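You operate a simulated robot arm through the tools that you are given. There is no shell and no other tool.

Carry out the task below with a simulated robot arm. There is one attempt and no reset: what you move stays moved.

## Task
Get the lamp end of the sample bench ready for work. At the end: the white tin (marked "L3") is on the lamp end of the sample bench; the magnifier knob is turned to high; the blue tin (marked "L2") is on the lamp end of the sample bench; the green tin (marked "L1") is on the lamp end of the sample bench; whatever was shut is shut again. Leave all else as you found it, and nothing knocked over.

The check looks at the end state, three seconds after you hand in, the way a careful person would. Anything else that was tipped, shoved, dropped, spilled or broken makes it a failure.

## Robot
A 6-joint arm with a two-finger gripper, fixed in place. Base frame: the origin is on the floor under the middle of its stand, x ahead of it, y to its left, z up; the work surface is at about z = 0.8. Units: m, degrees, N and s.
It reaches about 1.572 m from its shoulder. Its first joint turns from -166.0 to 166.0 degrees. Payload 2.45 kg.
The tool frame sits at the grasp point between the pads (the TCP): z along the fingers, y along the line on which they close. The tips reach 0.02 m beyond it. The gripper opens to 0.14 m; its body begins 0.168 m behind the TCP.
Orientation is told as [roll, pitch, yaw] about the base's x, y, z axes, in that order, counted from this pose: with the fingers straight down and closing along the base's y, the tool's x points along the base's -x, its y along +y and its z along -z.

## Interface
- The arm moves only by the tool step_arm. Its argument "commands" is a list of rows, each an object of numbers (a shift or turn left out is 0, a gripper value left out holds the last): "dx", "dy", "dz": the shift along the base's x, y, z in m; "wx", "wy", "wz": the turn, a rotation vector about the base's x, y, z in degrees; "claw": the finger opening in m, from 0 to 0.14. In form: [{"dx": .., "dy": .., "dz": .., "wx": .., "wy": .., "wz": .., "claw": ..}, ...]. A call has 1 to 20 rows; each row is the pose to reach, as a shift and turn from the pose commanded when the call began. Rows are played at 5 a second. More than 0.05 m and 8.6 degrees between two rows, or a gripper value outside its range, and nothing of the call is played. A pose out of reach is approached as far as the arm can. The call stops where the force on the tool passes 40 N (or 10 N more than at its start, if that is more) or the arm is blocked; 0.2 s more then pass. The fingers move at their own pace (about 0.045 m/s each) and stop on an object; they squeeze with about 36 N. The grip force told is the motor's: it shows also when the fingers shut on nothing. Time passes only in rows, and 0.2 s behind the last, so rows that repeat a pose let the fingers close. The reply holds the time, the measured pose of the TCP, the force on the tool along the base axes, the opening and the grip force, in the units named above and with some noise, with the torque about the TCP (base axes, N m) and any sound that the robot's microphone picked up, and new pictures: "pictures" is both (left out), scene, wrist or none.
- Cameras (640 x 400 px; columns grow to the right, rows downward): "scene" is fixed at [0.0594, -0.5007, 1.4319]; the picture's right is [0.50, -0.87, 0.00], its down [-0.30, -0.17, -0.94] and it looks along [0.82, 0.47, -0.34] (base axes); focal length 339 px, centre (320, 200). "wrist" rides on the gripper at [0.078, 0.011, -0.209] in the tool frame; the picture's right is [-0.14, 0.99, 0.00], its down [-0.92, -0.13, -0.37] and it looks along [-0.37, -0.05, 0.93] (tool axes); focal length 280 px, centre (320, 200). There is no depth. A picture from a camera that has moved, and an enlarged one, comes with that camera's place and axes in the base frame and with its lens. The place of the scene camera against the robot may be out by one fixed shift of up to 0.012 m in any direction.
- enlarge(camera, box): a new picture of the part [left, top, right, bottom] of that camera's present view, enlarged. The clock stands still meanwhile.
- hand_in(): hands the job in; it is judged then, once.

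Places have to be worked out from the pictures, the camera data and where the tool is seen. Open the gripper and draw the arm clear of the work before you hand the job in, unless the task says otherwise.

The tools are called after "Emit:" as a command line: name --argument value ..., lists and objects as JSON in quotes. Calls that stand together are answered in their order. step_arm: Moves the arm, as the interface text tells. Its arguments: {"type":"object","properties":{"commands":{"type":"array"},"pictures":{"type":"string","enum":["both","scene","wrist","none"]}},"required":["commands"]} The other tools are called the same way: enlarge (camera, box) takes an enlarged picture of a part of a camera's view; hand_in () hands the job in.

At the start:

```text
t: 0.0
position: [0.6675, 0.1759, 1.3928]
ee_rot: [0.0, 0.0, 0.0]
ft_force: [-0.3, 0.0, 0.2]
ft_torque: [0.01, -0.03, 0.01]
width: 0.14
grip_force: 0.0
```

scene: 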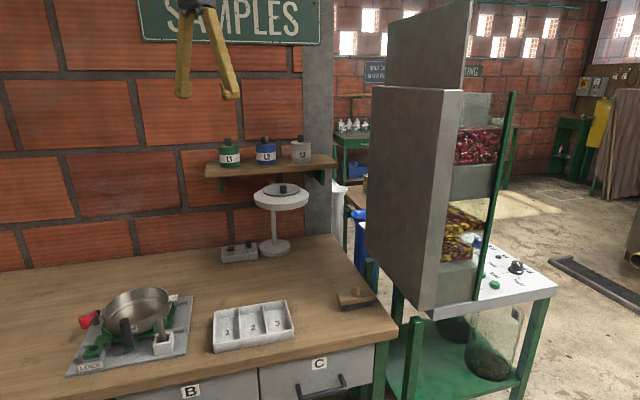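
wrist: 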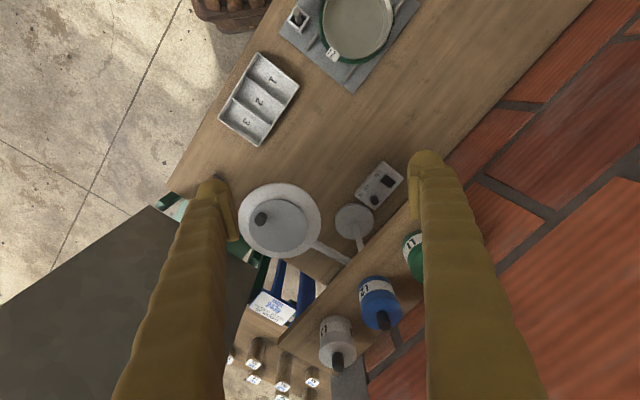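

I see three tins (green L1, blue L2, white L3) on a small shelf over the bench, and a lamp/magnifier-like disc plus a small box with knobs. I'll enlarge several regions before moving anything.

Emit:
enlarge --camera "scene" --box '[190, 120, 350, 270]'

Emit:
enlarge --camera "scene" --box '[50, 230, 400, 400]'

Emit:
enlarge --camera "wrist" --box '[200, 130, 440, 380]'

Emit:
enlarge --camera "scene" --box '[360, 0, 640, 400]'

```text
2.67 times, centred on (270, 195) of scene
camera zoom: at [0.0594, -0.5007, 1.4319], right [0.5, -0.87, 0.0], down [-0.3, -0.17, -0.94], along [0.82, 0.47, -0.34], focal length 905 px, centre (453, 213)
```

zoom: 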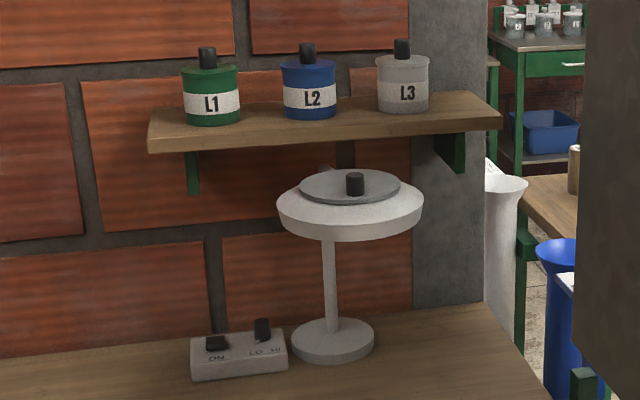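

```text
1.83 times, centred on (225, 315) of scene
camera zoom: at [0.0594, -0.5007, 1.4319], right [0.5, -0.87, 0.0], down [-0.3, -0.17, -0.94], along [0.82, 0.47, -0.34], focal length 621 px, centre (494, -10)
```

zoom: 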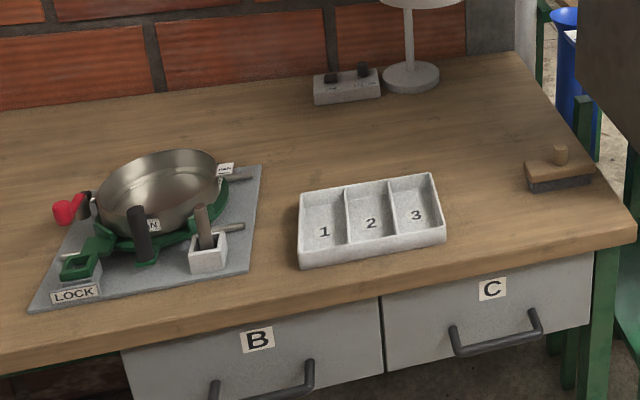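

```text
1.60 times, centred on (320, 255) of wrist
camera zoom: at [0.592, 0.1869, 1.6024], right [0.14, 0.99, 0.0], down [0.92, -0.13, 0.37], along [0.37, -0.05, -0.93], focal length 449 px, centre (320, 112)
```

zoom: 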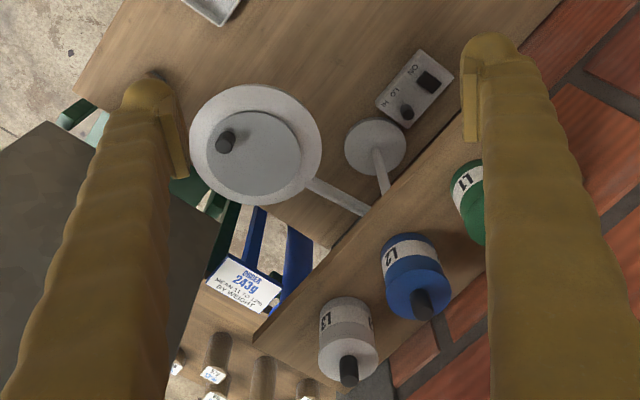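

```text
1.00 times, centred on (500, 200) of scene (not enlarged: the box is as wide or as high as the picture)
camera zoom: at [0.0594, -0.5007, 1.4319], right [0.5, -0.87, 0.0], down [-0.3, -0.17, -0.94], along [0.82, 0.47, -0.34], focal length 339 px, centre (140, 200)
```

zoom: 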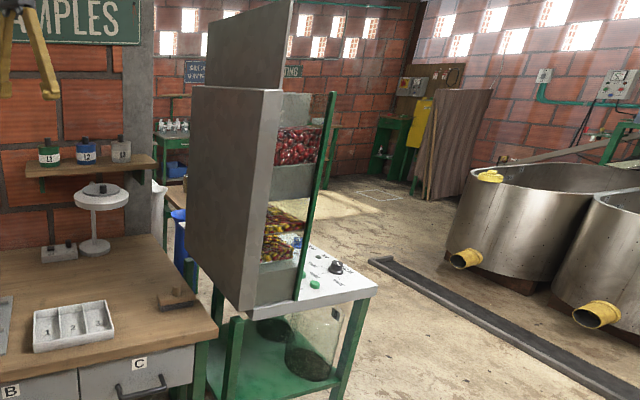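

The bench runs at about -45° yaw, with tins on the shelf at roughly (0.87,0.32), (0.976,0.244), (1.063,0.152), z≈1.18, and the control box under the shelf near (0.87,0.31,0.83). I'll yaw the tool 45° so the closing line is parallel to the shelf, then look.

Emit:
step_arm --commands '[{"wz": 8}, {"wz": 16}, {"wz": 24}, {"wz": 32}, {"wz": 40}, {"wz": 45}, {"wz": 45}]'

```text
t: 1.6
position: [0.6687, 0.1763, 1.3934]
ee_rot: [0.2, 0.1, 45.1]
ft_force: [0.3, 0.5, -1.1]
ft_torque: [0.02, 0.01, 0.05]
width: 0.1402
grip_force: 0.0
camera wrist: at [0.6073, 0.1281, 1.6022], right [-0.6, 0.8, 0.0], down [0.74, 0.56, 0.37], along [0.29, 0.22, -0.93], focal length 280 px, centre (320, 200)
```

scene: 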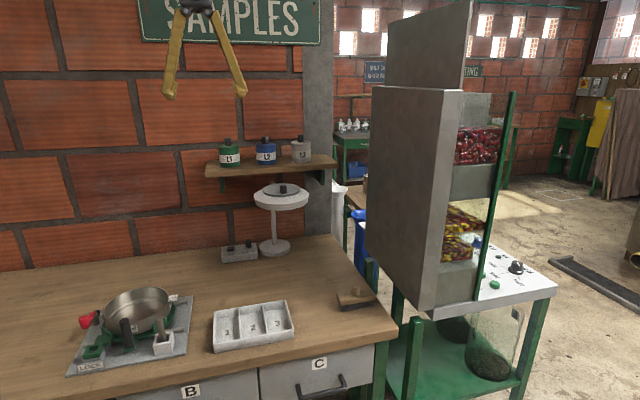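
wrist: 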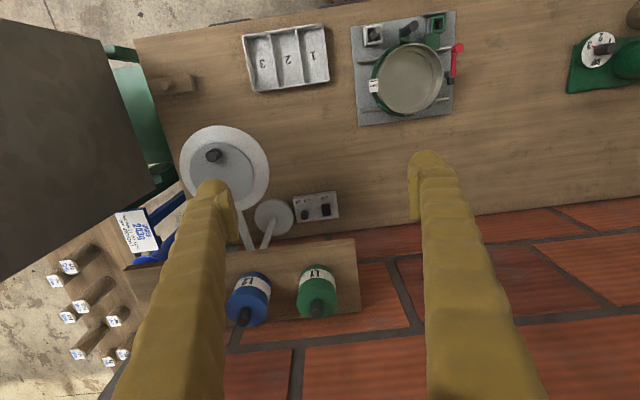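

The yaw came out well. Now I enlarge the control box, the lamp head and the green device at the other end of the bench.

Emit:
enlarge --camera "wrist" --box '[240, 170, 360, 245]'

Emit:
enlarge --camera "wrist" --box '[160, 110, 300, 200]'

Emit:
enlarge --camera "wrist" --box '[340, 0, 640, 190]'

Emit:
enlarge --camera "scene" --box '[210, 220, 310, 275]'

```text
5.33 times, centred on (300, 208) of wrist
camera zoom: at [0.6073, 0.1281, 1.6022], right [-0.6, 0.8, 0.0], down [0.74, 0.56, 0.37], along [0.29, 0.22, -0.93], focal length 1495 px, centre (427, 160)
```

zoom: 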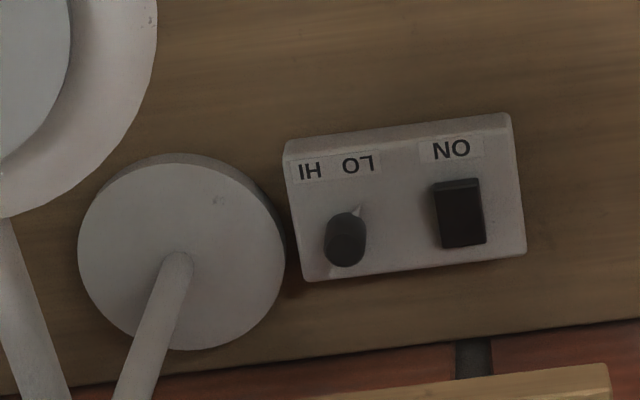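

```text
4.44 times, centred on (230, 155) of wrist
camera zoom: at [0.6073, 0.1281, 1.6022], right [-0.6, 0.8, 0.0], down [0.74, 0.56, 0.37], along [0.29, 0.22, -0.93], focal length 1246 px, centre (720, 400)
```

zoom: 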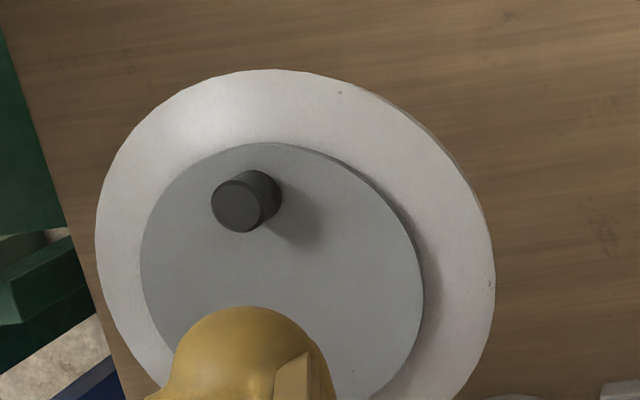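

```text
2.11 times, centred on (490, 95) of wrist
camera zoom: at [0.6073, 0.1281, 1.6022], right [-0.6, 0.8, 0.0], down [0.74, 0.56, 0.37], along [0.29, 0.22, -0.93], focal length 590 px, centre (-38, 421)
```

zoom: 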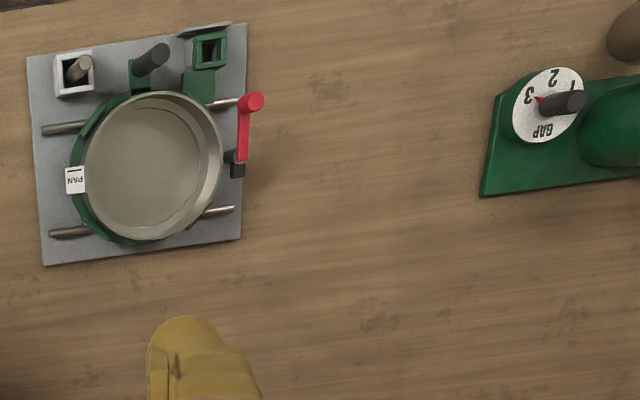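

```text
6.40 times, centred on (260, 248) of scene
camera zoom: at [0.0594, -0.5007, 1.4319], right [0.5, -0.87, 0.0], down [-0.3, -0.17, -0.94], along [0.82, 0.47, -0.34], focal length 2172 px, centre (704, -104)
```

zoom: 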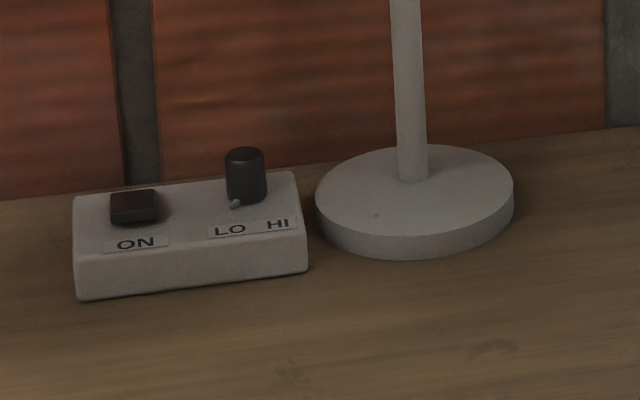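

The knob on the box (top at about (0.910, 0.300, 0.862)) has its pointer at LO, so it needs a counter-clockwise turn toward HI. The lamp head hangs at about (0.83,0.07,1.10), so I'll approach the knob tilted from the left-front, beginning by yawing back to about 5° and narrowing the fingers.

Emit:
step_arm --commands '[{"wz": -8, "claw": 0.06}, {"wz": -16}, {"wz": -24}, {"wz": -32}, {"wz": -40}, {"wz": -40}]' --pictures "none"

Emit:
step_arm --commands '[{"wx": 0.7, "wy": -8.0}, {"wx": 1.4, "wy": -16.0}, {"wx": 2.1, "wy": -24.0}, {"wx": 2.8, "wy": -32.0}, {"wx": 3.5, "wy": -40.0}, {"wx": 4.2, "wy": -48.0}, {"wx": 4.36, "wy": -49.8}, {"wx": 4.36, "wy": -49.8}]' --pictures "both"

```text
t: 3.0
position: [0.6693, 0.177, 1.3937]
ee_rot: [-0.1, 0.0, 5.0]
ft_force: [-0.3, -0.2, -0.2]
ft_torque: [0.01, 0.03, 0.01]
width: 0.0601
grip_force: 0.1
```

```text
t: 4.8
position: [0.669, 0.1754, 1.3948]
ee_rot: [-0.1, -50.1, 5.1]
ft_force: [-1.0, -0.2, -0.3]
ft_torque: [0.0, 0.01, 0.04]
width: 0.0601
grip_force: 0.2
camera wrist: at [0.4598, 0.1685, 1.4679], right [0.0, 0.99, 0.11], down [0.32, -0.1, 0.94], along [0.95, 0.03, -0.32], focal length 280 px, centre (320, 200)
```

scene: 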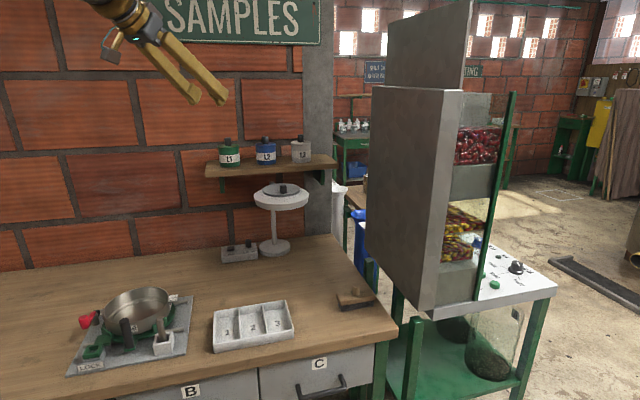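
wrist: 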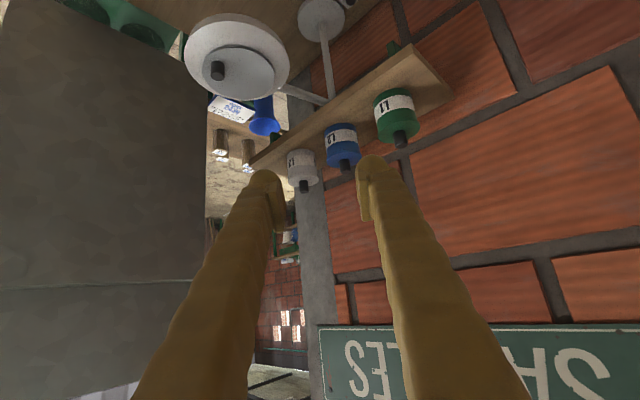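

The tilt reached 50° cleanly. Next I descend to a stand-off about 0.2 m short of the knob, keeping left of the lamp head and in front of the shelf.

Emit:
step_arm --commands '[{"dx": 0.0, "dy": 0.01, "dz": -0.045}, {"dx": 0.01, "dy": 0.02, "dz": -0.09}, {"dx": 0.02, "dy": 0.03, "dz": -0.135}, {"dx": 0.03, "dy": 0.04, "dz": -0.18}, {"dx": 0.04, "dy": 0.055, "dz": -0.225}, {"dx": 0.05, "dy": 0.07, "dz": -0.27}, {"dx": 0.06, "dy": 0.085, "dz": -0.315}, {"dx": 0.07, "dy": 0.1, "dz": -0.36}, {"dx": 0.088, "dy": 0.112, "dz": -0.4}, {"dx": 0.088, "dy": 0.112, "dz": -0.409}, {"dx": 0.088, "dy": 0.112, "dz": -0.409}]'

```text
t: 7.2
position: [0.7579, 0.287, 0.9833]
ee_rot: [0.0, -50.0, 5.1]
ft_force: [-1.0, 0.6, -0.6]
ft_torque: [0.03, -0.03, -0.01]
width: 0.0601
grip_force: 0.0
camera wrist: at [0.5488, 0.2801, 1.058], right [0.0, 0.99, 0.11], down [0.32, -0.1, 0.94], along [0.95, 0.03, -0.32], focal length 280 px, centre (320, 200)
```

scene: 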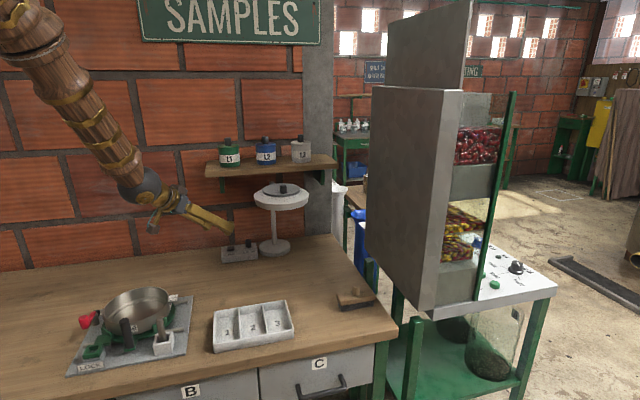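
wrist: 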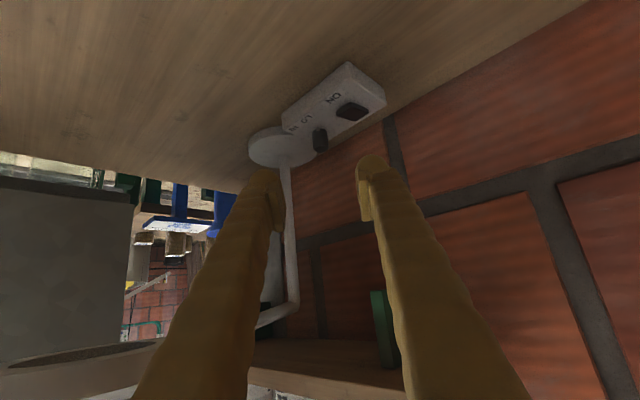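

Emit:
enlarge --camera "wrist" --box '[240, 50, 400, 170]'

Emit:
enlarge --camera "scene" --box '[120, 170, 320, 280]'

```text
3.33 times, centred on (320, 110) of wrist
camera zoom: at [0.5488, 0.2801, 1.058], right [0.0, 0.99, 0.11], down [0.32, -0.1, 0.94], along [0.95, 0.03, -0.32], focal length 935 px, centre (320, 500)
```

zoom: 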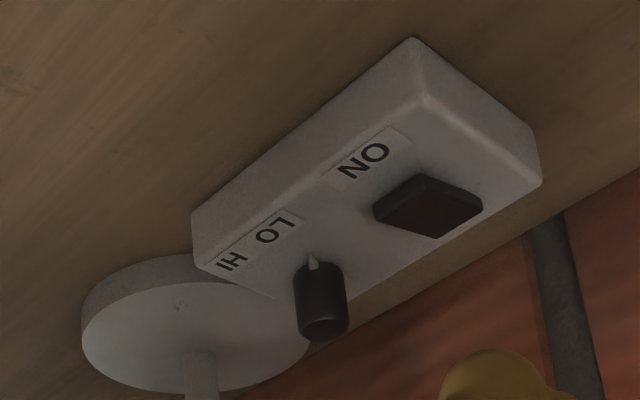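

```text
3.20 times, centred on (220, 225) of scene
camera zoom: at [0.0594, -0.5007, 1.4319], right [0.5, -0.87, 0.0], down [-0.3, -0.17, -0.94], along [0.82, 0.47, -0.34], focal length 1086 px, centre (640, 120)
```

zoom: 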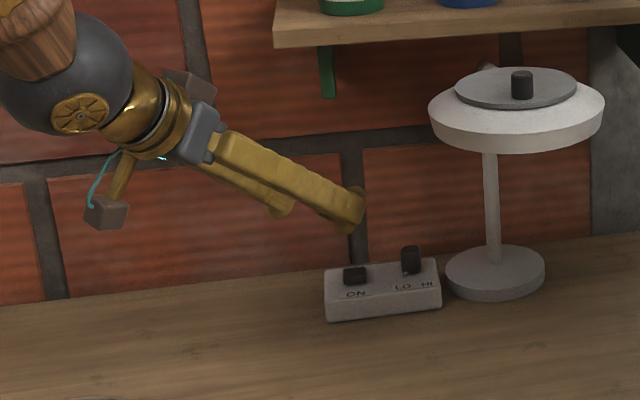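

The pointer sits at LO, roughly toward the camera, and the knob centre comes out near (0.910, 0.302). I'll yaw to -15° at a 0.12 m stand-off so I have room to turn it counter-clockwise, and check alignment.

Emit:
step_arm --commands '[{"dx": 0.015, "dy": 0.01, "dz": -0.01, "wz": -7, "claw": 0.05}, {"dx": 0.035, "dy": 0.022, "dz": -0.025, "wz": -14}, {"dx": 0.063, "dy": 0.039, "dz": -0.046, "wz": -20}, {"dx": 0.063, "dy": 0.039, "dz": -0.046, "wz": -20}]'

Emit:
enlarge --camera "wrist" --box '[240, 50, 400, 170]'

Emit:
enlarge --camera "scene" --box '[180, 190, 310, 275]'

```text
t: 8.2
position: [0.8214, 0.3265, 0.9374]
ee_rot: [-0.1, -50.1, -15.0]
ft_force: [-1.1, -1.0, 0.3]
ft_torque: [-0.03, -0.01, -0.01]
width: 0.0497
grip_force: 0.1
camera wrist: at [0.6216, 0.3915, 1.011], right [0.34, 0.93, 0.11], down [0.27, -0.2, 0.94], along [0.9, -0.29, -0.32], focal length 280 px, centre (320, 200)
```

scene: 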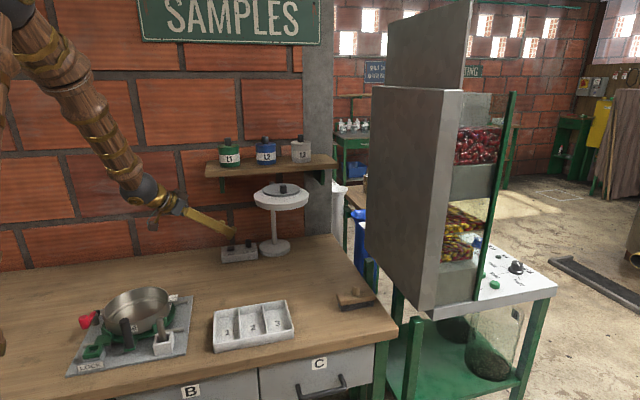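
wrist: 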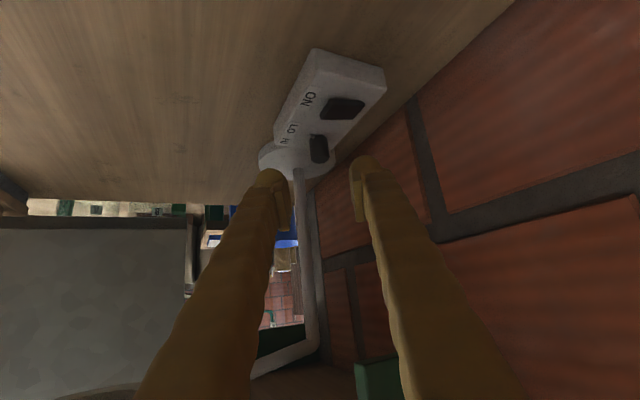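

```text
3.33 times, centred on (320, 110) of wrist
camera zoom: at [0.6216, 0.3915, 1.011], right [0.34, 0.93, 0.11], down [0.27, -0.2, 0.94], along [0.9, -0.29, -0.32], focal length 935 px, centre (320, 500)
```

zoom: 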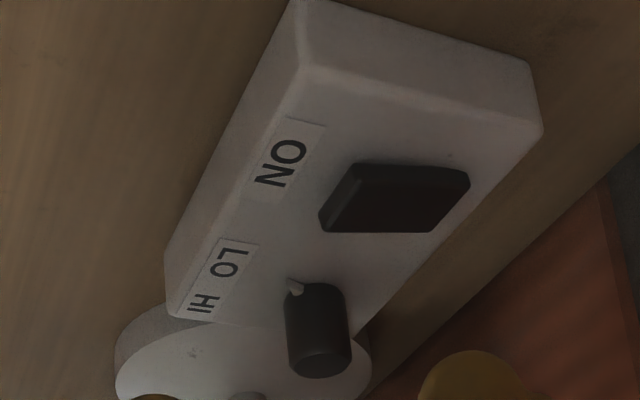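

```text
4.71 times, centred on (245, 232) of scene
camera zoom: at [0.0594, -0.5007, 1.4319], right [0.5, -0.87, 0.0], down [-0.3, -0.17, -0.94], along [0.82, 0.47, -0.34], focal length 1597 px, centre (673, 47)
```

zoom: 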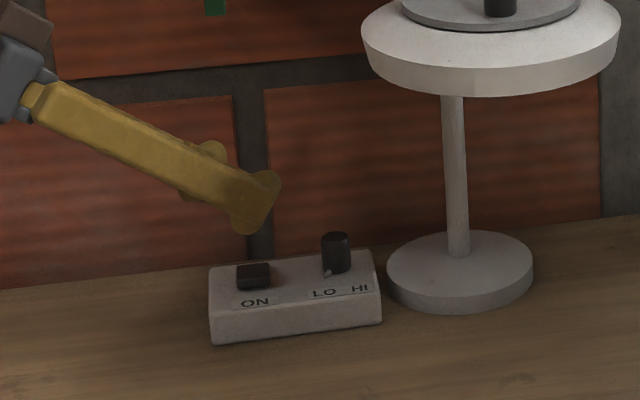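

The knob estimate from the two wrist views is about (0.911, 0.303), top z≈0.86. I advance along the tool axis to 0.04 m short and check that the fingers straddle it.

Emit:
step_arm --commands '[{"dx": 0.03, "dy": -0.008, "dz": -0.024}, {"dx": 0.0595, "dy": -0.0157, "dz": -0.0477}, {"dx": 0.0595, "dy": -0.0157, "dz": -0.0477}]'

Emit:
enlarge --camera "wrist" --box '[240, 70, 400, 230]'

Emit:
enlarge --camera "scene" --box '[180, 190, 310, 275]'

```text
t: 9.0
position: [0.8783, 0.3101, 0.8899]
ee_rot: [0.0, -50.0, -14.9]
ft_force: [-0.2, 0.3, 0.0]
ft_torque: [-0.01, 0.02, -0.02]
width: 0.0501
grip_force: 0.0
camera wrist: at [0.6801, 0.3757, 0.9635], right [0.34, 0.93, 0.11], down [0.27, -0.2, 0.94], along [0.9, -0.29, -0.32], focal length 280 px, centre (320, 200)
```

scene: 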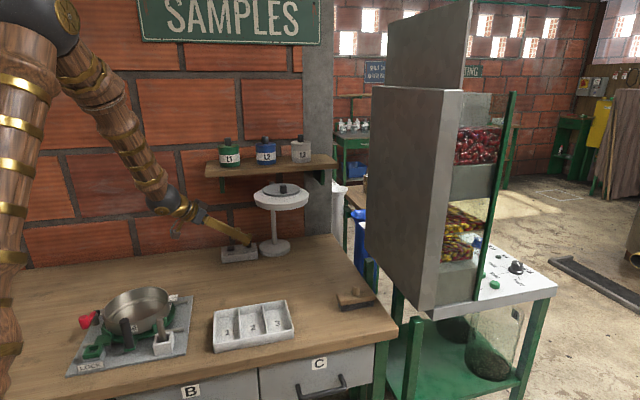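
wrist: 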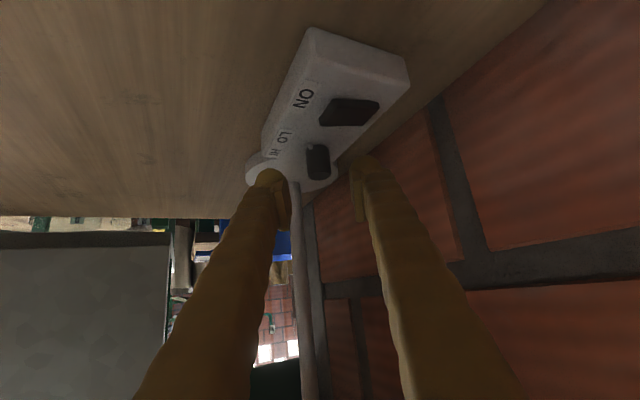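

```text
2.50 times, centred on (320, 150) of wrist
camera zoom: at [0.6801, 0.3757, 0.9635], right [0.34, 0.93, 0.11], down [0.27, -0.2, 0.94], along [0.9, -0.29, -0.32], focal length 701 px, centre (320, 325)
```

zoom: 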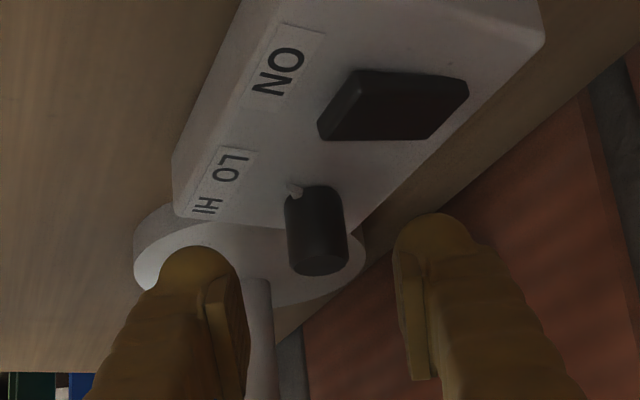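

```text
4.71 times, centred on (245, 232) of scene
camera zoom: at [0.0594, -0.5007, 1.4319], right [0.5, -0.87, 0.0], down [-0.3, -0.17, -0.94], along [0.82, 0.47, -0.34], focal length 1597 px, centre (673, 47)
```

zoom: 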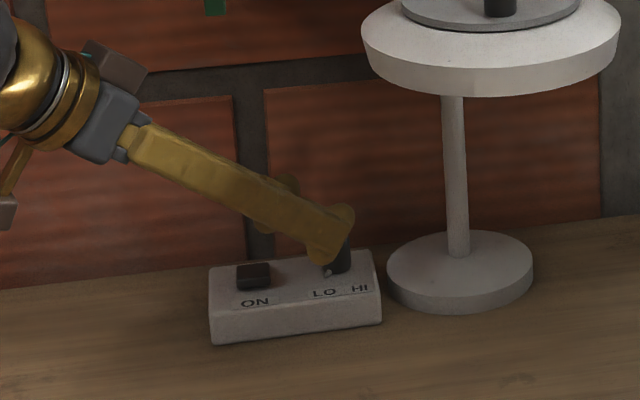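

The fingers are laterally centred on the knob. I go the last ~0.04 m along the axis with force watched, without closing yet.

Emit:
step_arm --commands '[{"dx": 0.011, "dy": -0.0026, "dz": -0.009}, {"dx": 0.022, "dy": -0.0052, "dz": -0.0175}, {"dx": 0.0317, "dy": -0.0075, "dz": -0.0255}, {"dx": 0.0317, "dy": -0.0075, "dz": -0.0255}]'

Emit:
enlarge --camera "wrist" --box '[240, 70, 400, 230]'

Emit:
enlarge --camera "scene" --box '[180, 190, 310, 275]'

```text
t: 10.0
position: [0.9123, 0.3031, 0.8659]
ee_rot: [0.0, -50.0, -15.0]
ft_force: [0.0, 0.5, -0.2]
ft_torque: [0.01, 0.01, 0.0]
width: 0.05
grip_force: 0.1
camera wrist: at [0.7132, 0.3681, 0.94], right [0.34, 0.93, 0.11], down [0.27, -0.2, 0.94], along [0.9, -0.29, -0.32], focal length 280 px, centre (320, 200)
```

scene: 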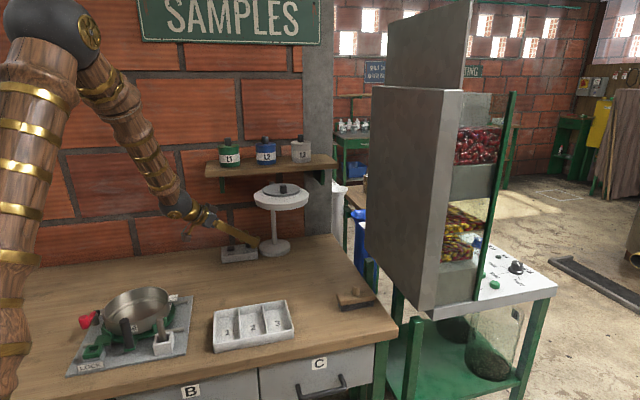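
wrist: 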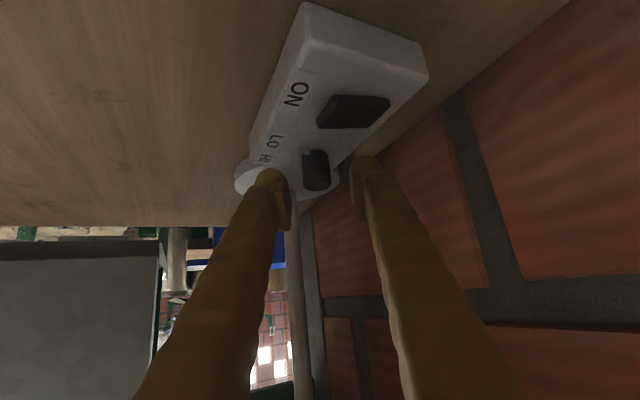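

```text
2.50 times, centred on (320, 150) of wrist
camera zoom: at [0.7132, 0.3681, 0.94], right [0.34, 0.93, 0.11], down [0.27, -0.2, 0.94], along [0.9, -0.29, -0.32], focal length 701 px, centre (320, 325)
```

zoom: 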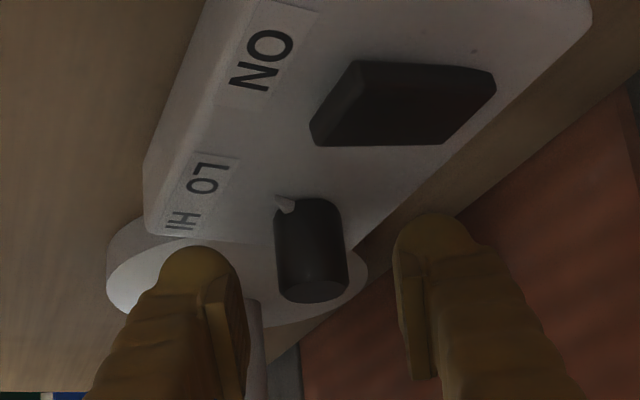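

```text
4.71 times, centred on (245, 232) of scene
camera zoom: at [0.0594, -0.5007, 1.4319], right [0.5, -0.87, 0.0], down [-0.3, -0.17, -0.94], along [0.82, 0.47, -0.34], focal length 1597 px, centre (673, 47)
```

zoom: 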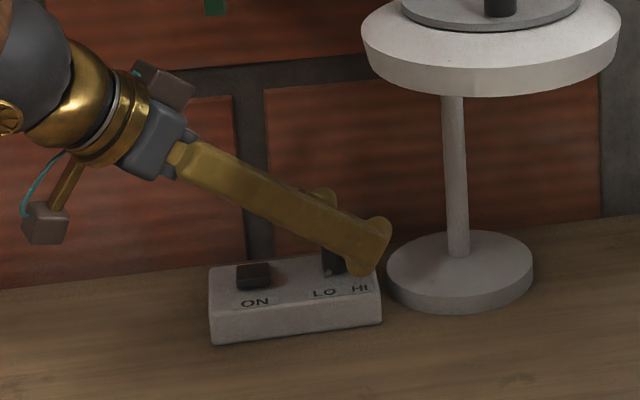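

The knob lies directly between the pads just under the TCP. I close the fingers on it.

Emit:
step_arm --commands '[{"claw": 0.0}, {"claw": 0.0}, {"claw": 0.0}, {"claw": 0.0}]'

Emit:
enlarge --camera "wrist" --box '[240, 70, 400, 230]'

```text
t: 11.0
position: [0.9111, 0.3032, 0.8656]
ee_rot: [-0.1, -50.0, -14.9]
ft_force: [-1.5, -16.7, 0.5]
ft_torque: [-0.31, 0.0, 0.04]
width: 0.021
grip_force: 45.2
camera wrist: at [0.7131, 0.3675, 0.94], right [0.34, 0.93, 0.1], down [0.27, -0.2, 0.94], along [0.9, -0.29, -0.32], focal length 280 px, centre (320, 200)
```

scene: 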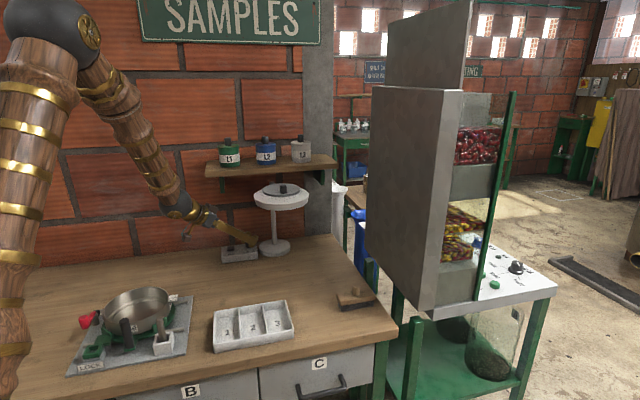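
wrist: 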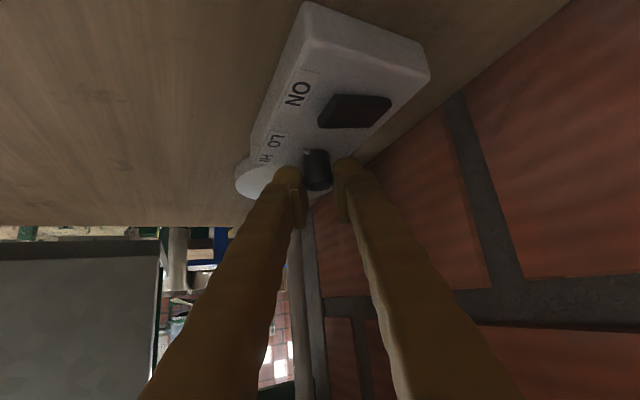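

```text
2.50 times, centred on (320, 150) of wrist
camera zoom: at [0.7131, 0.3675, 0.94], right [0.34, 0.93, 0.1], down [0.27, -0.2, 0.94], along [0.9, -0.29, -0.32], focal length 701 px, centre (320, 325)
```

zoom: 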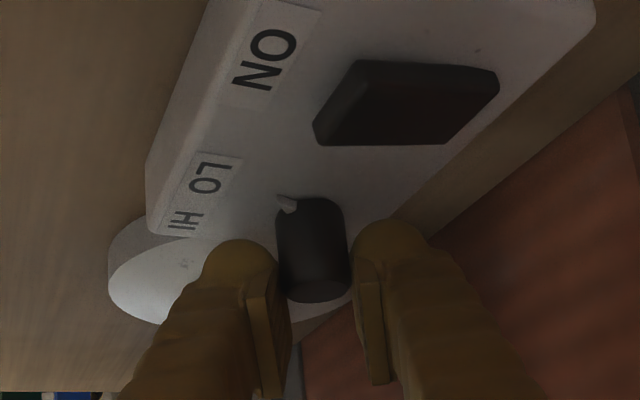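

I have the knob (width 0.021) but there's a -16.7 N side load, so I'm slightly off-centre toward +y. I'll relax it by shifting about 2 mm.

Emit:
step_arm --commands '[{"dx": -0.0003, "dy": -0.001, "claw": 0.0}, {"dx": -0.0005, "dy": -0.002, "claw": 0.0}, {"dx": -0.0005, "dy": -0.002, "claw": 0.0}]' --pictures "none"

```text
t: 11.8
position: [0.9127, 0.3022, 0.866]
ee_rot: [0.1, -50.0, -14.8]
ft_force: [33.3, 14.1, -15.1]
ft_torque: [0.06, -0.39, -0.05]
width: 0.0216
grip_force: 44.8
```

The side load overshot, so I'll back off half of that shift and ease forward slightly to bring the forces near zero before twisting.

Emit:
step_arm --commands '[{"dx": 0.001, "dy": 0.0005, "dz": -0.0005, "claw": 0.0}, {"dx": 0.0015, "dy": 0.0008, "dz": -0.001, "claw": 0.0}, {"dx": 0.0015, "dy": 0.0008, "dz": -0.001, "claw": 0.0}]' --pictures "none"

```text
t: 12.6
position: [0.9111, 0.303, 0.8649]
ee_rot: [0.0, -50.1, -15.0]
ft_force: [-23.9, 2.2, 25.8]
ft_torque: [-0.02, 0.3, -0.01]
width: 0.0214
grip_force: 45.7
```

Y is now balanced; I'll take back roughly 40% of the x/z move to neutralise the rest.

Emit:
step_arm --commands '[{"dx": -0.0006, "dy": 0.0, "dz": 0.0006, "claw": 0.0}, {"dx": -0.0006, "dy": 0.0, "dz": 0.0006, "claw": 0.0}]' --pictures "none"

```text
t: 13.2
position: [0.9119, 0.3014, 0.8662]
ee_rot: [0.0, -50.0, -15.0]
ft_force: [-8.7, 1.0, 18.4]
ft_torque: [-0.03, 0.01, 0.0]
width: 0.0215
grip_force: 45.2
```

Forces are acceptable. I try a small counter-clockwise twist (+8°) and lift 0.4 mm to relieve z, watching torque.

Emit:
step_arm --commands '[{"dx": -0.0003, "dz": 0.0005, "wz": 4, "claw": 0.0}, {"dx": -0.0003, "dz": 0.0005, "wz": 8, "claw": 0.0}, {"dx": -0.0003, "dz": 0.0005, "wz": 8, "claw": 0.0}]' --pictures "none"

```text
t: 14.0
position: [0.9115, 0.3021, 0.8659]
ee_rot: [0.0, -50.0, -6.8]
ft_force: [13.8, -2.3, 6.3]
ft_torque: [-0.09, -0.24, -0.01]
width: 0.0214
grip_force: 44.8
```

The twist went smoothly with little torque. I continue turning another 32°.

Emit:
step_arm --commands '[{"dx": 0.0003, "wz": 6, "claw": 0.0}, {"dx": 0.0003, "wz": 12, "claw": 0.0}, {"dx": 0.0003, "wz": 18, "claw": 0.0}, {"dx": 0.0003, "wz": 24, "claw": 0.0}, {"dx": 0.0003, "wz": 30, "claw": 0.0}, {"dx": 0.0003, "wz": 30, "claw": 0.0}]'

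Emit:
enlarge --camera "wrist" --box '[240, 70, 400, 230]'

Emit:
enlarge --camera "scene" --box '[180, 190, 310, 275]'

```text
t: 15.4
position: [0.9121, 0.3022, 0.865]
ee_rot: [-0.5, -49.9, 14.0]
ft_force: [16.9, -17.5, -2.4]
ft_torque: [-0.25, -0.2, 0.05]
width: 0.0215
grip_force: 44.5
out of reach, approached as far as the arm can: row 4, 5, 6
camera wrist: at [0.7058, 0.2645, 0.9399], right [-0.15, 0.98, 0.1], down [0.33, -0.05, 0.94], along [0.93, 0.17, -0.32], focal length 280 px, centre (320, 200)
```

scene: 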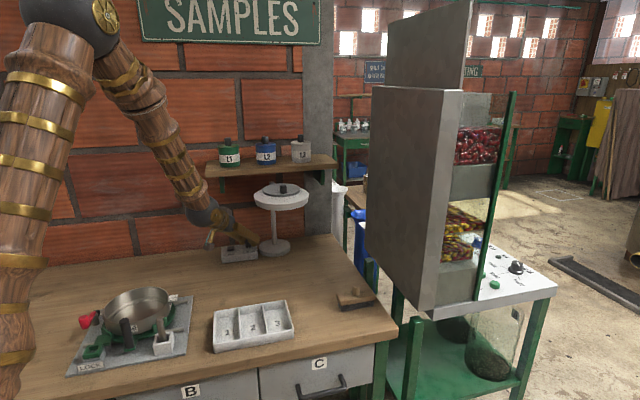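
wrist: 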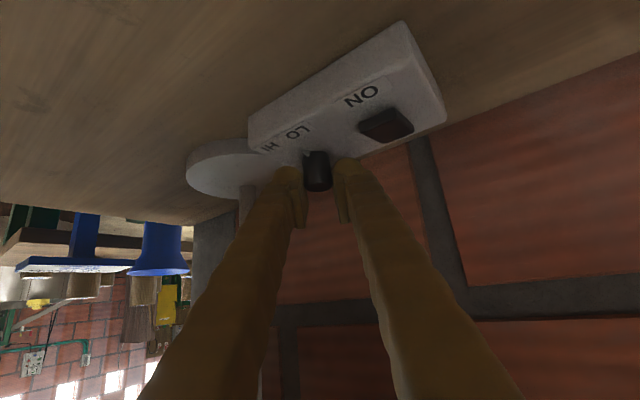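

```text
2.50 times, centred on (320, 150) of wrist
camera zoom: at [0.7058, 0.2645, 0.9399], right [-0.15, 0.98, 0.1], down [0.33, -0.05, 0.94], along [0.93, 0.17, -0.32], focal length 701 px, centre (320, 325)
```

zoom: 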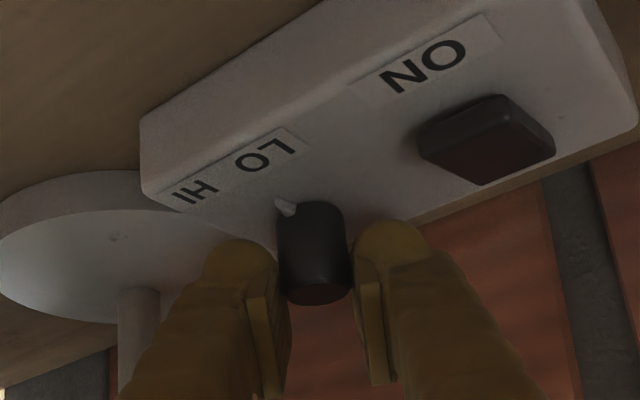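

```text
4.71 times, centred on (245, 232) of scene
camera zoom: at [0.0594, -0.5007, 1.4319], right [0.5, -0.87, 0.0], down [-0.3, -0.17, -0.94], along [0.82, 0.47, -0.34], focal length 1597 px, centre (673, 47)
```

zoom: 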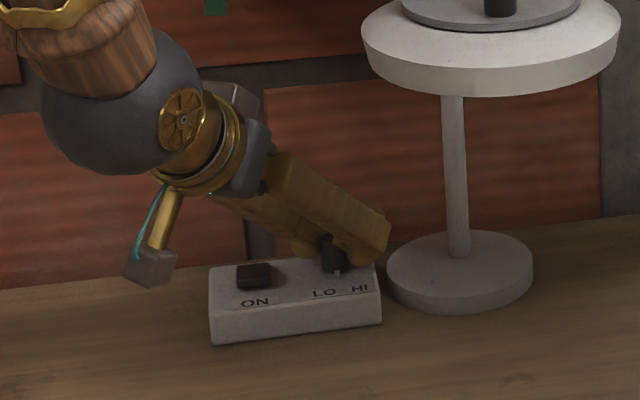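

The knob followed the fingers: the pointer is now aimed about straight to the front, after ~29° of turn, and the arm hit a joint limit at yaw 14°. I release, then swing back to re-grip.

Emit:
step_arm --commands '[{"claw": 0.05}, {"claw": 0.05}, {"claw": 0.05}]' --pictures "wrist"

```text
t: 16.2
position: [0.9105, 0.3029, 0.8639]
ee_rot: [-0.5, -49.9, 13.9]
ft_force: [0.7, -0.3, 0.0]
ft_torque: [-0.01, 0.01, 0.01]
width: 0.05
grip_force: 0.0
camera wrist: at [0.7055, 0.2651, 0.9401], right [-0.15, 0.98, 0.1], down [0.33, -0.05, 0.94], along [0.93, 0.17, -0.32], focal length 280 px, centre (320, 200)
```

wrist: 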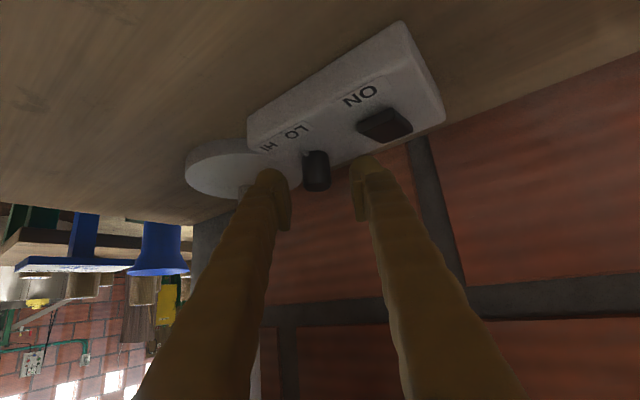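

Released cleanly with no load. I rotate back by a small amount first to see how the commanded yaw relates to the measured one.

Emit:
step_arm --commands '[{"wz": -6}, {"wz": -12}, {"wz": -12}]' --pictures "none"

```text
t: 17.0
position: [0.9124, 0.3023, 0.8653]
ee_rot: [-0.5, -50.0, 2.0]
ft_force: [0.0, 0.4, -0.2]
ft_torque: [0.0, -0.01, 0.0]
width: 0.0501
grip_force: 0.1
```

The commanded pose tracks the measured one. I swing back a further 27° to yaw -25°.

Emit:
step_arm --commands '[{"wz": -7}, {"wz": -14}, {"wz": -21}, {"wz": -27}, {"wz": -27}]'

Emit:
enlarge --camera "wrist" --box '[240, 70, 400, 230]'

```text
t: 18.2
position: [0.9108, 0.3034, 0.8652]
ee_rot: [-0.5, -49.8, -25.1]
ft_force: [0.7, -0.3, 0.4]
ft_torque: [-0.05, 0.03, 0.0]
width: 0.0502
grip_force: 0.2
camera wrist: at [0.7276, 0.4031, 0.9402], right [0.51, 0.86, 0.1], down [0.23, -0.24, 0.94], along [0.83, -0.45, -0.32], focal length 280 px, centre (320, 200)
```

scene: 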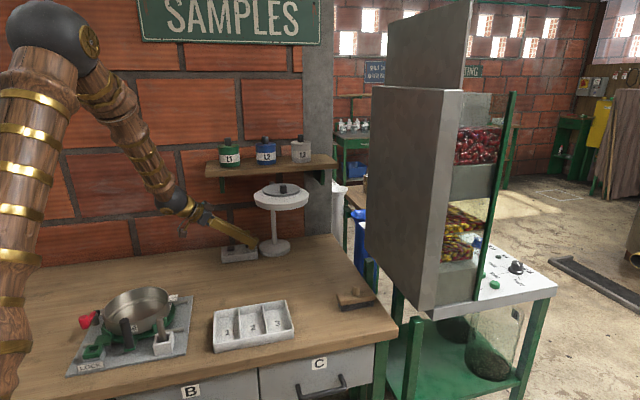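
wrist: 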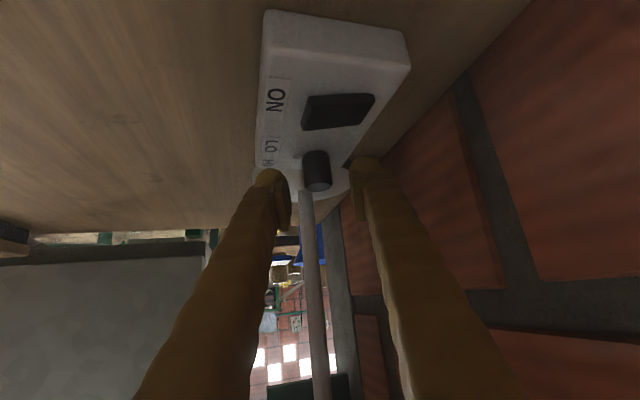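

```text
2.50 times, centred on (320, 150) of wrist
camera zoom: at [0.7276, 0.4031, 0.9402], right [0.51, 0.86, 0.1], down [0.23, -0.24, 0.94], along [0.83, -0.45, -0.32], focal length 701 px, centre (320, 325)
```

zoom: 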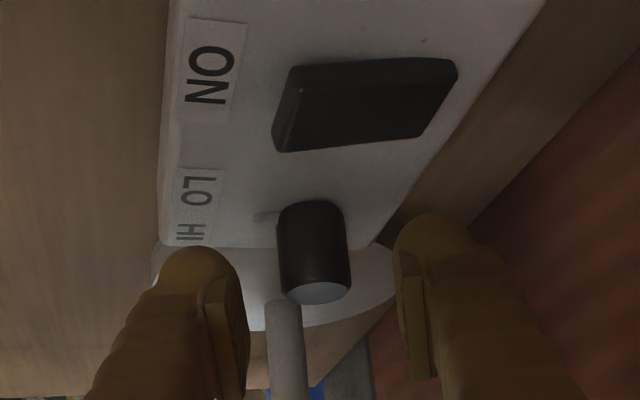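

The pointer now aims straight to the front, midway between LO and HI. I shift 1 mm toward the knob's centre and grip again.

Emit:
step_arm --commands '[{"dx": -0.0004, "dy": -0.001, "claw": 0.03}, {"dx": -0.0004, "dy": -0.001, "claw": 0.0}, {"dx": -0.0004, "dy": -0.001, "claw": 0.0}, {"dx": -0.0004, "dy": -0.001, "claw": 0.0}]' --pictures "none"

```text
t: 19.2
position: [0.9115, 0.3027, 0.8648]
ee_rot: [-0.5, -49.8, -25.0]
ft_force: [5.2, 13.5, -3.6]
ft_torque: [0.27, 0.02, -0.01]
width: 0.0216
grip_force: 44.3
```

Balanced grip. I twist counter-clockwise again in 6° steps to yaw about +11°.

Emit:
step_arm --commands '[{"dx": 0.0003, "dy": 0.0007, "wz": 5, "claw": 0.0}, {"dx": 0.0003, "dy": 0.0007, "wz": 11, "claw": 0.0}, {"dx": 0.0003, "dy": 0.0007, "wz": 17, "claw": 0.0}, {"dx": 0.0003, "dy": 0.0007, "wz": 23, "claw": 0.0}, {"dx": 0.0003, "dy": 0.0007, "wz": 29, "claw": 0.0}, {"dx": 0.0003, "dy": 0.0007, "wz": 35, "claw": 0.0}, {"dx": 0.0003, "dy": 0.0007, "wz": 35, "claw": 0.0}]'

Emit:
enlarge --camera "wrist" --box '[240, 70, 400, 230]'

Emit:
enlarge --camera "scene" --box '[180, 190, 310, 275]'

```text
t: 20.8
position: [0.9117, 0.3025, 0.8644]
ee_rot: [-0.6, -49.9, 10.0]
ft_force: [4.2, 14.4, -4.4]
ft_torque: [0.21, 0.07, 0.0]
width: 0.0214
grip_force: 45.1
camera wrist: at [0.704, 0.2786, 0.9401], right [-0.08, 0.99, 0.1], down [0.33, -0.07, 0.94], along [0.94, 0.11, -0.32], focal length 280 px, centre (320, 200)
```

scene: 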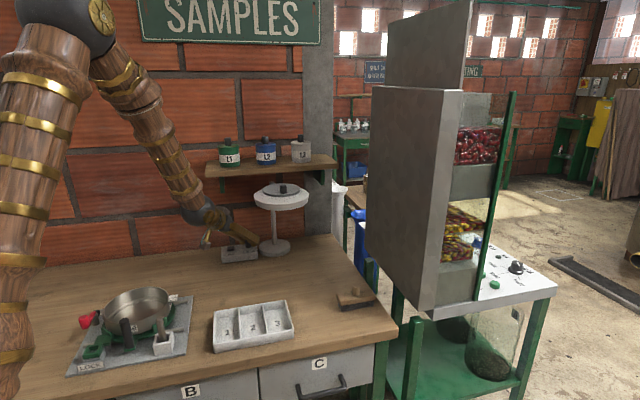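
wrist: 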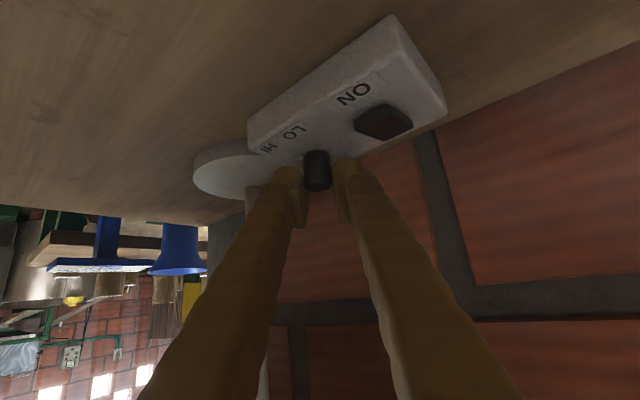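

```text
2.50 times, centred on (320, 150) of wrist
camera zoom: at [0.704, 0.2786, 0.9401], right [-0.08, 0.99, 0.1], down [0.33, -0.07, 0.94], along [0.94, 0.11, -0.32], focal length 701 px, centre (320, 325)
```

zoom: 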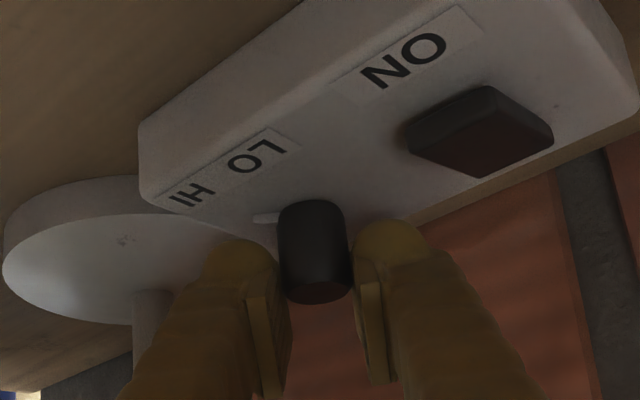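

```text
4.71 times, centred on (245, 232) of scene
camera zoom: at [0.0594, -0.5007, 1.4319], right [0.5, -0.87, 0.0], down [-0.3, -0.17, -0.94], along [0.82, 0.47, -0.34], focal length 1597 px, centre (673, 47)
```

zoom: 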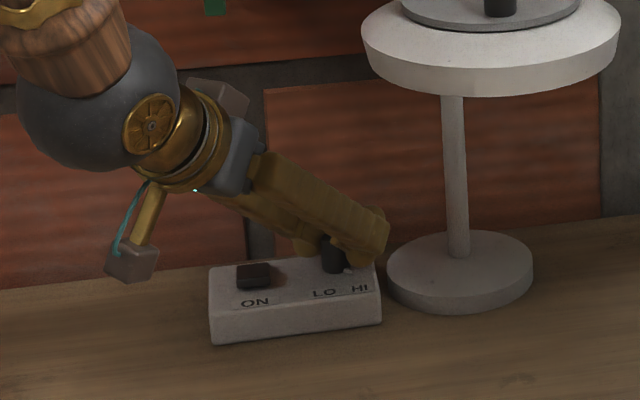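

The pointer has swung over toward HI. I release and inspect closely before deciding if any more turn is needed.

Emit:
step_arm --commands '[{"claw": 0.05}, {"claw": 0.05}, {"claw": 0.05}]' --pictures "none"

Emit:
step_arm --commands '[{"dx": -0.03, "dy": -0.006, "dz": 0.026}, {"dx": -0.06, "dy": -0.012, "dz": 0.052}, {"dx": -0.09, "dy": -0.016, "dz": 0.077}, {"dx": -0.09, "dy": -0.016, "dz": 0.077}]'

Emit:
enlarge --camera "wrist" --box '[240, 50, 400, 170]'

Emit:
enlarge --camera "scene" --box '[220, 230, 270, 265]'

```text
t: 21.6
position: [0.911, 0.302, 0.8655]
ee_rot: [-0.5, -49.9, 10.0]
ft_force: [-0.3, 0.6, 0.5]
ft_torque: [0.02, -0.01, 0.04]
width: 0.05
grip_force: 0.0
```

```text
t: 22.6
position: [0.8235, 0.2877, 0.9429]
ee_rot: [-0.3, -49.9, 10.0]
ft_force: [0.9, -0.8, -1.7]
ft_torque: [0.0, 0.03, -0.01]
width: 0.0499
grip_force: 0.0
camera wrist: at [0.615, 0.2626, 1.0178], right [-0.08, 0.99, 0.1], down [0.33, -0.07, 0.94], along [0.94, 0.11, -0.32], focal length 280 px, centre (320, 200)
```

scene: 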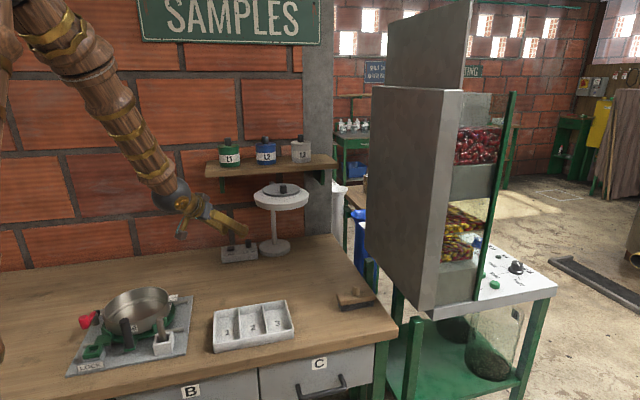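
wrist: 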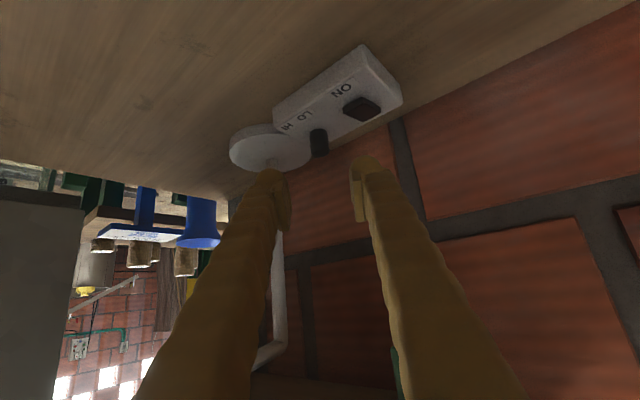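

```text
3.33 times, centred on (320, 110) of wrist
camera zoom: at [0.615, 0.2626, 1.0178], right [-0.08, 0.99, 0.1], down [0.33, -0.07, 0.94], along [0.94, 0.11, -0.32], focal length 935 px, centre (320, 500)
```

zoom: 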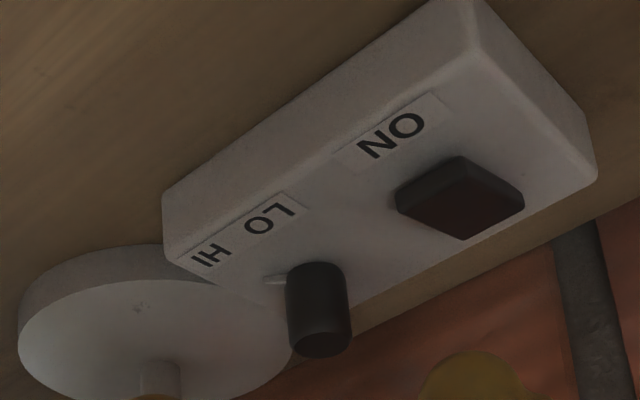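

```text
11.43 times, centred on (245, 248) of scene
camera zoom: at [0.0594, -0.5007, 1.4319], right [0.5, -0.87, 0.0], down [-0.3, -0.17, -0.94], along [0.82, 0.47, -0.34], focal length 3879 px, centre (1177, -343)
```

zoom: 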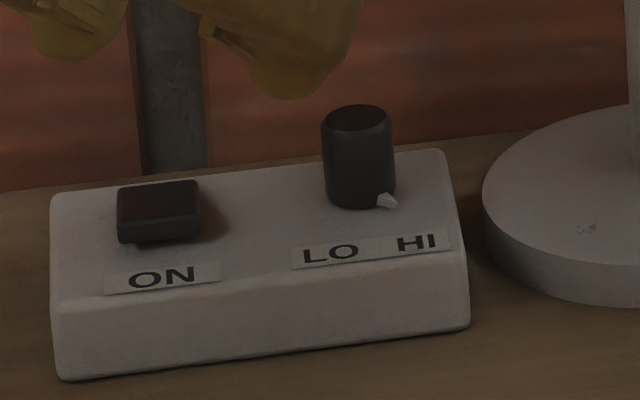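

The pointer moved from about -28° (LO) to about +35° (HI), mirror-symmetric about the labels, so the knob is at high and the ON rocker is untouched. Now I retreat from under the shelf and rise clear.

Emit:
step_arm --commands '[{"dx": -0.045, "dy": -0.01, "dz": 0.01}, {"dx": -0.09, "dy": -0.02, "dz": 0.03}, {"dx": -0.13, "dy": -0.035, "dz": 0.055}, {"dx": -0.165, "dy": -0.05, "dz": 0.085}, {"dx": -0.17, "dy": -0.06, "dz": 0.13}, {"dx": -0.17, "dy": -0.06, "dz": 0.175}, {"dx": -0.17, "dy": -0.06, "dz": 0.22}, {"dx": -0.17, "dy": -0.06, "dz": 0.265}, {"dx": -0.17, "dy": -0.06, "dz": 0.31}, {"dx": -0.17, "dy": -0.06, "dz": 0.355}, {"dx": -0.17, "dy": -0.06, "dz": 0.4}, {"dx": -0.17, "dy": -0.06, "dz": 0.445}, {"dx": -0.17, "dy": -0.06, "dz": 0.457}]' --pictures "scene"

Emit:
enlarge --camera "scene" --box '[220, 230, 270, 265]'

```text
refused: row 2 steps farther than a row can; nothing moved
```

```text
11.43 times, centred on (245, 248) of scene
camera zoom: at [0.0594, -0.5007, 1.4319], right [0.5, -0.87, 0.0], down [-0.3, -0.17, -0.94], along [0.82, 0.47, -0.34], focal length 3879 px, centre (1177, -343)
```

zoom: 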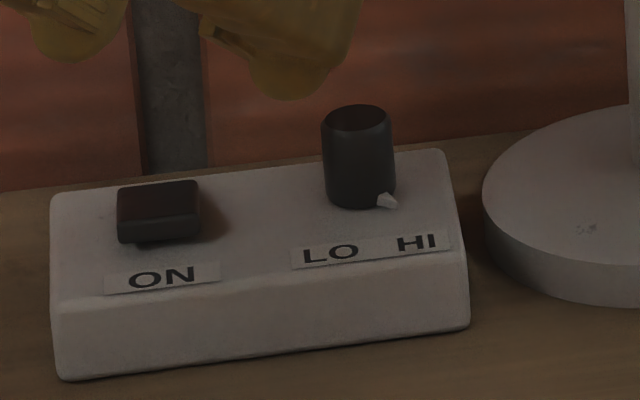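

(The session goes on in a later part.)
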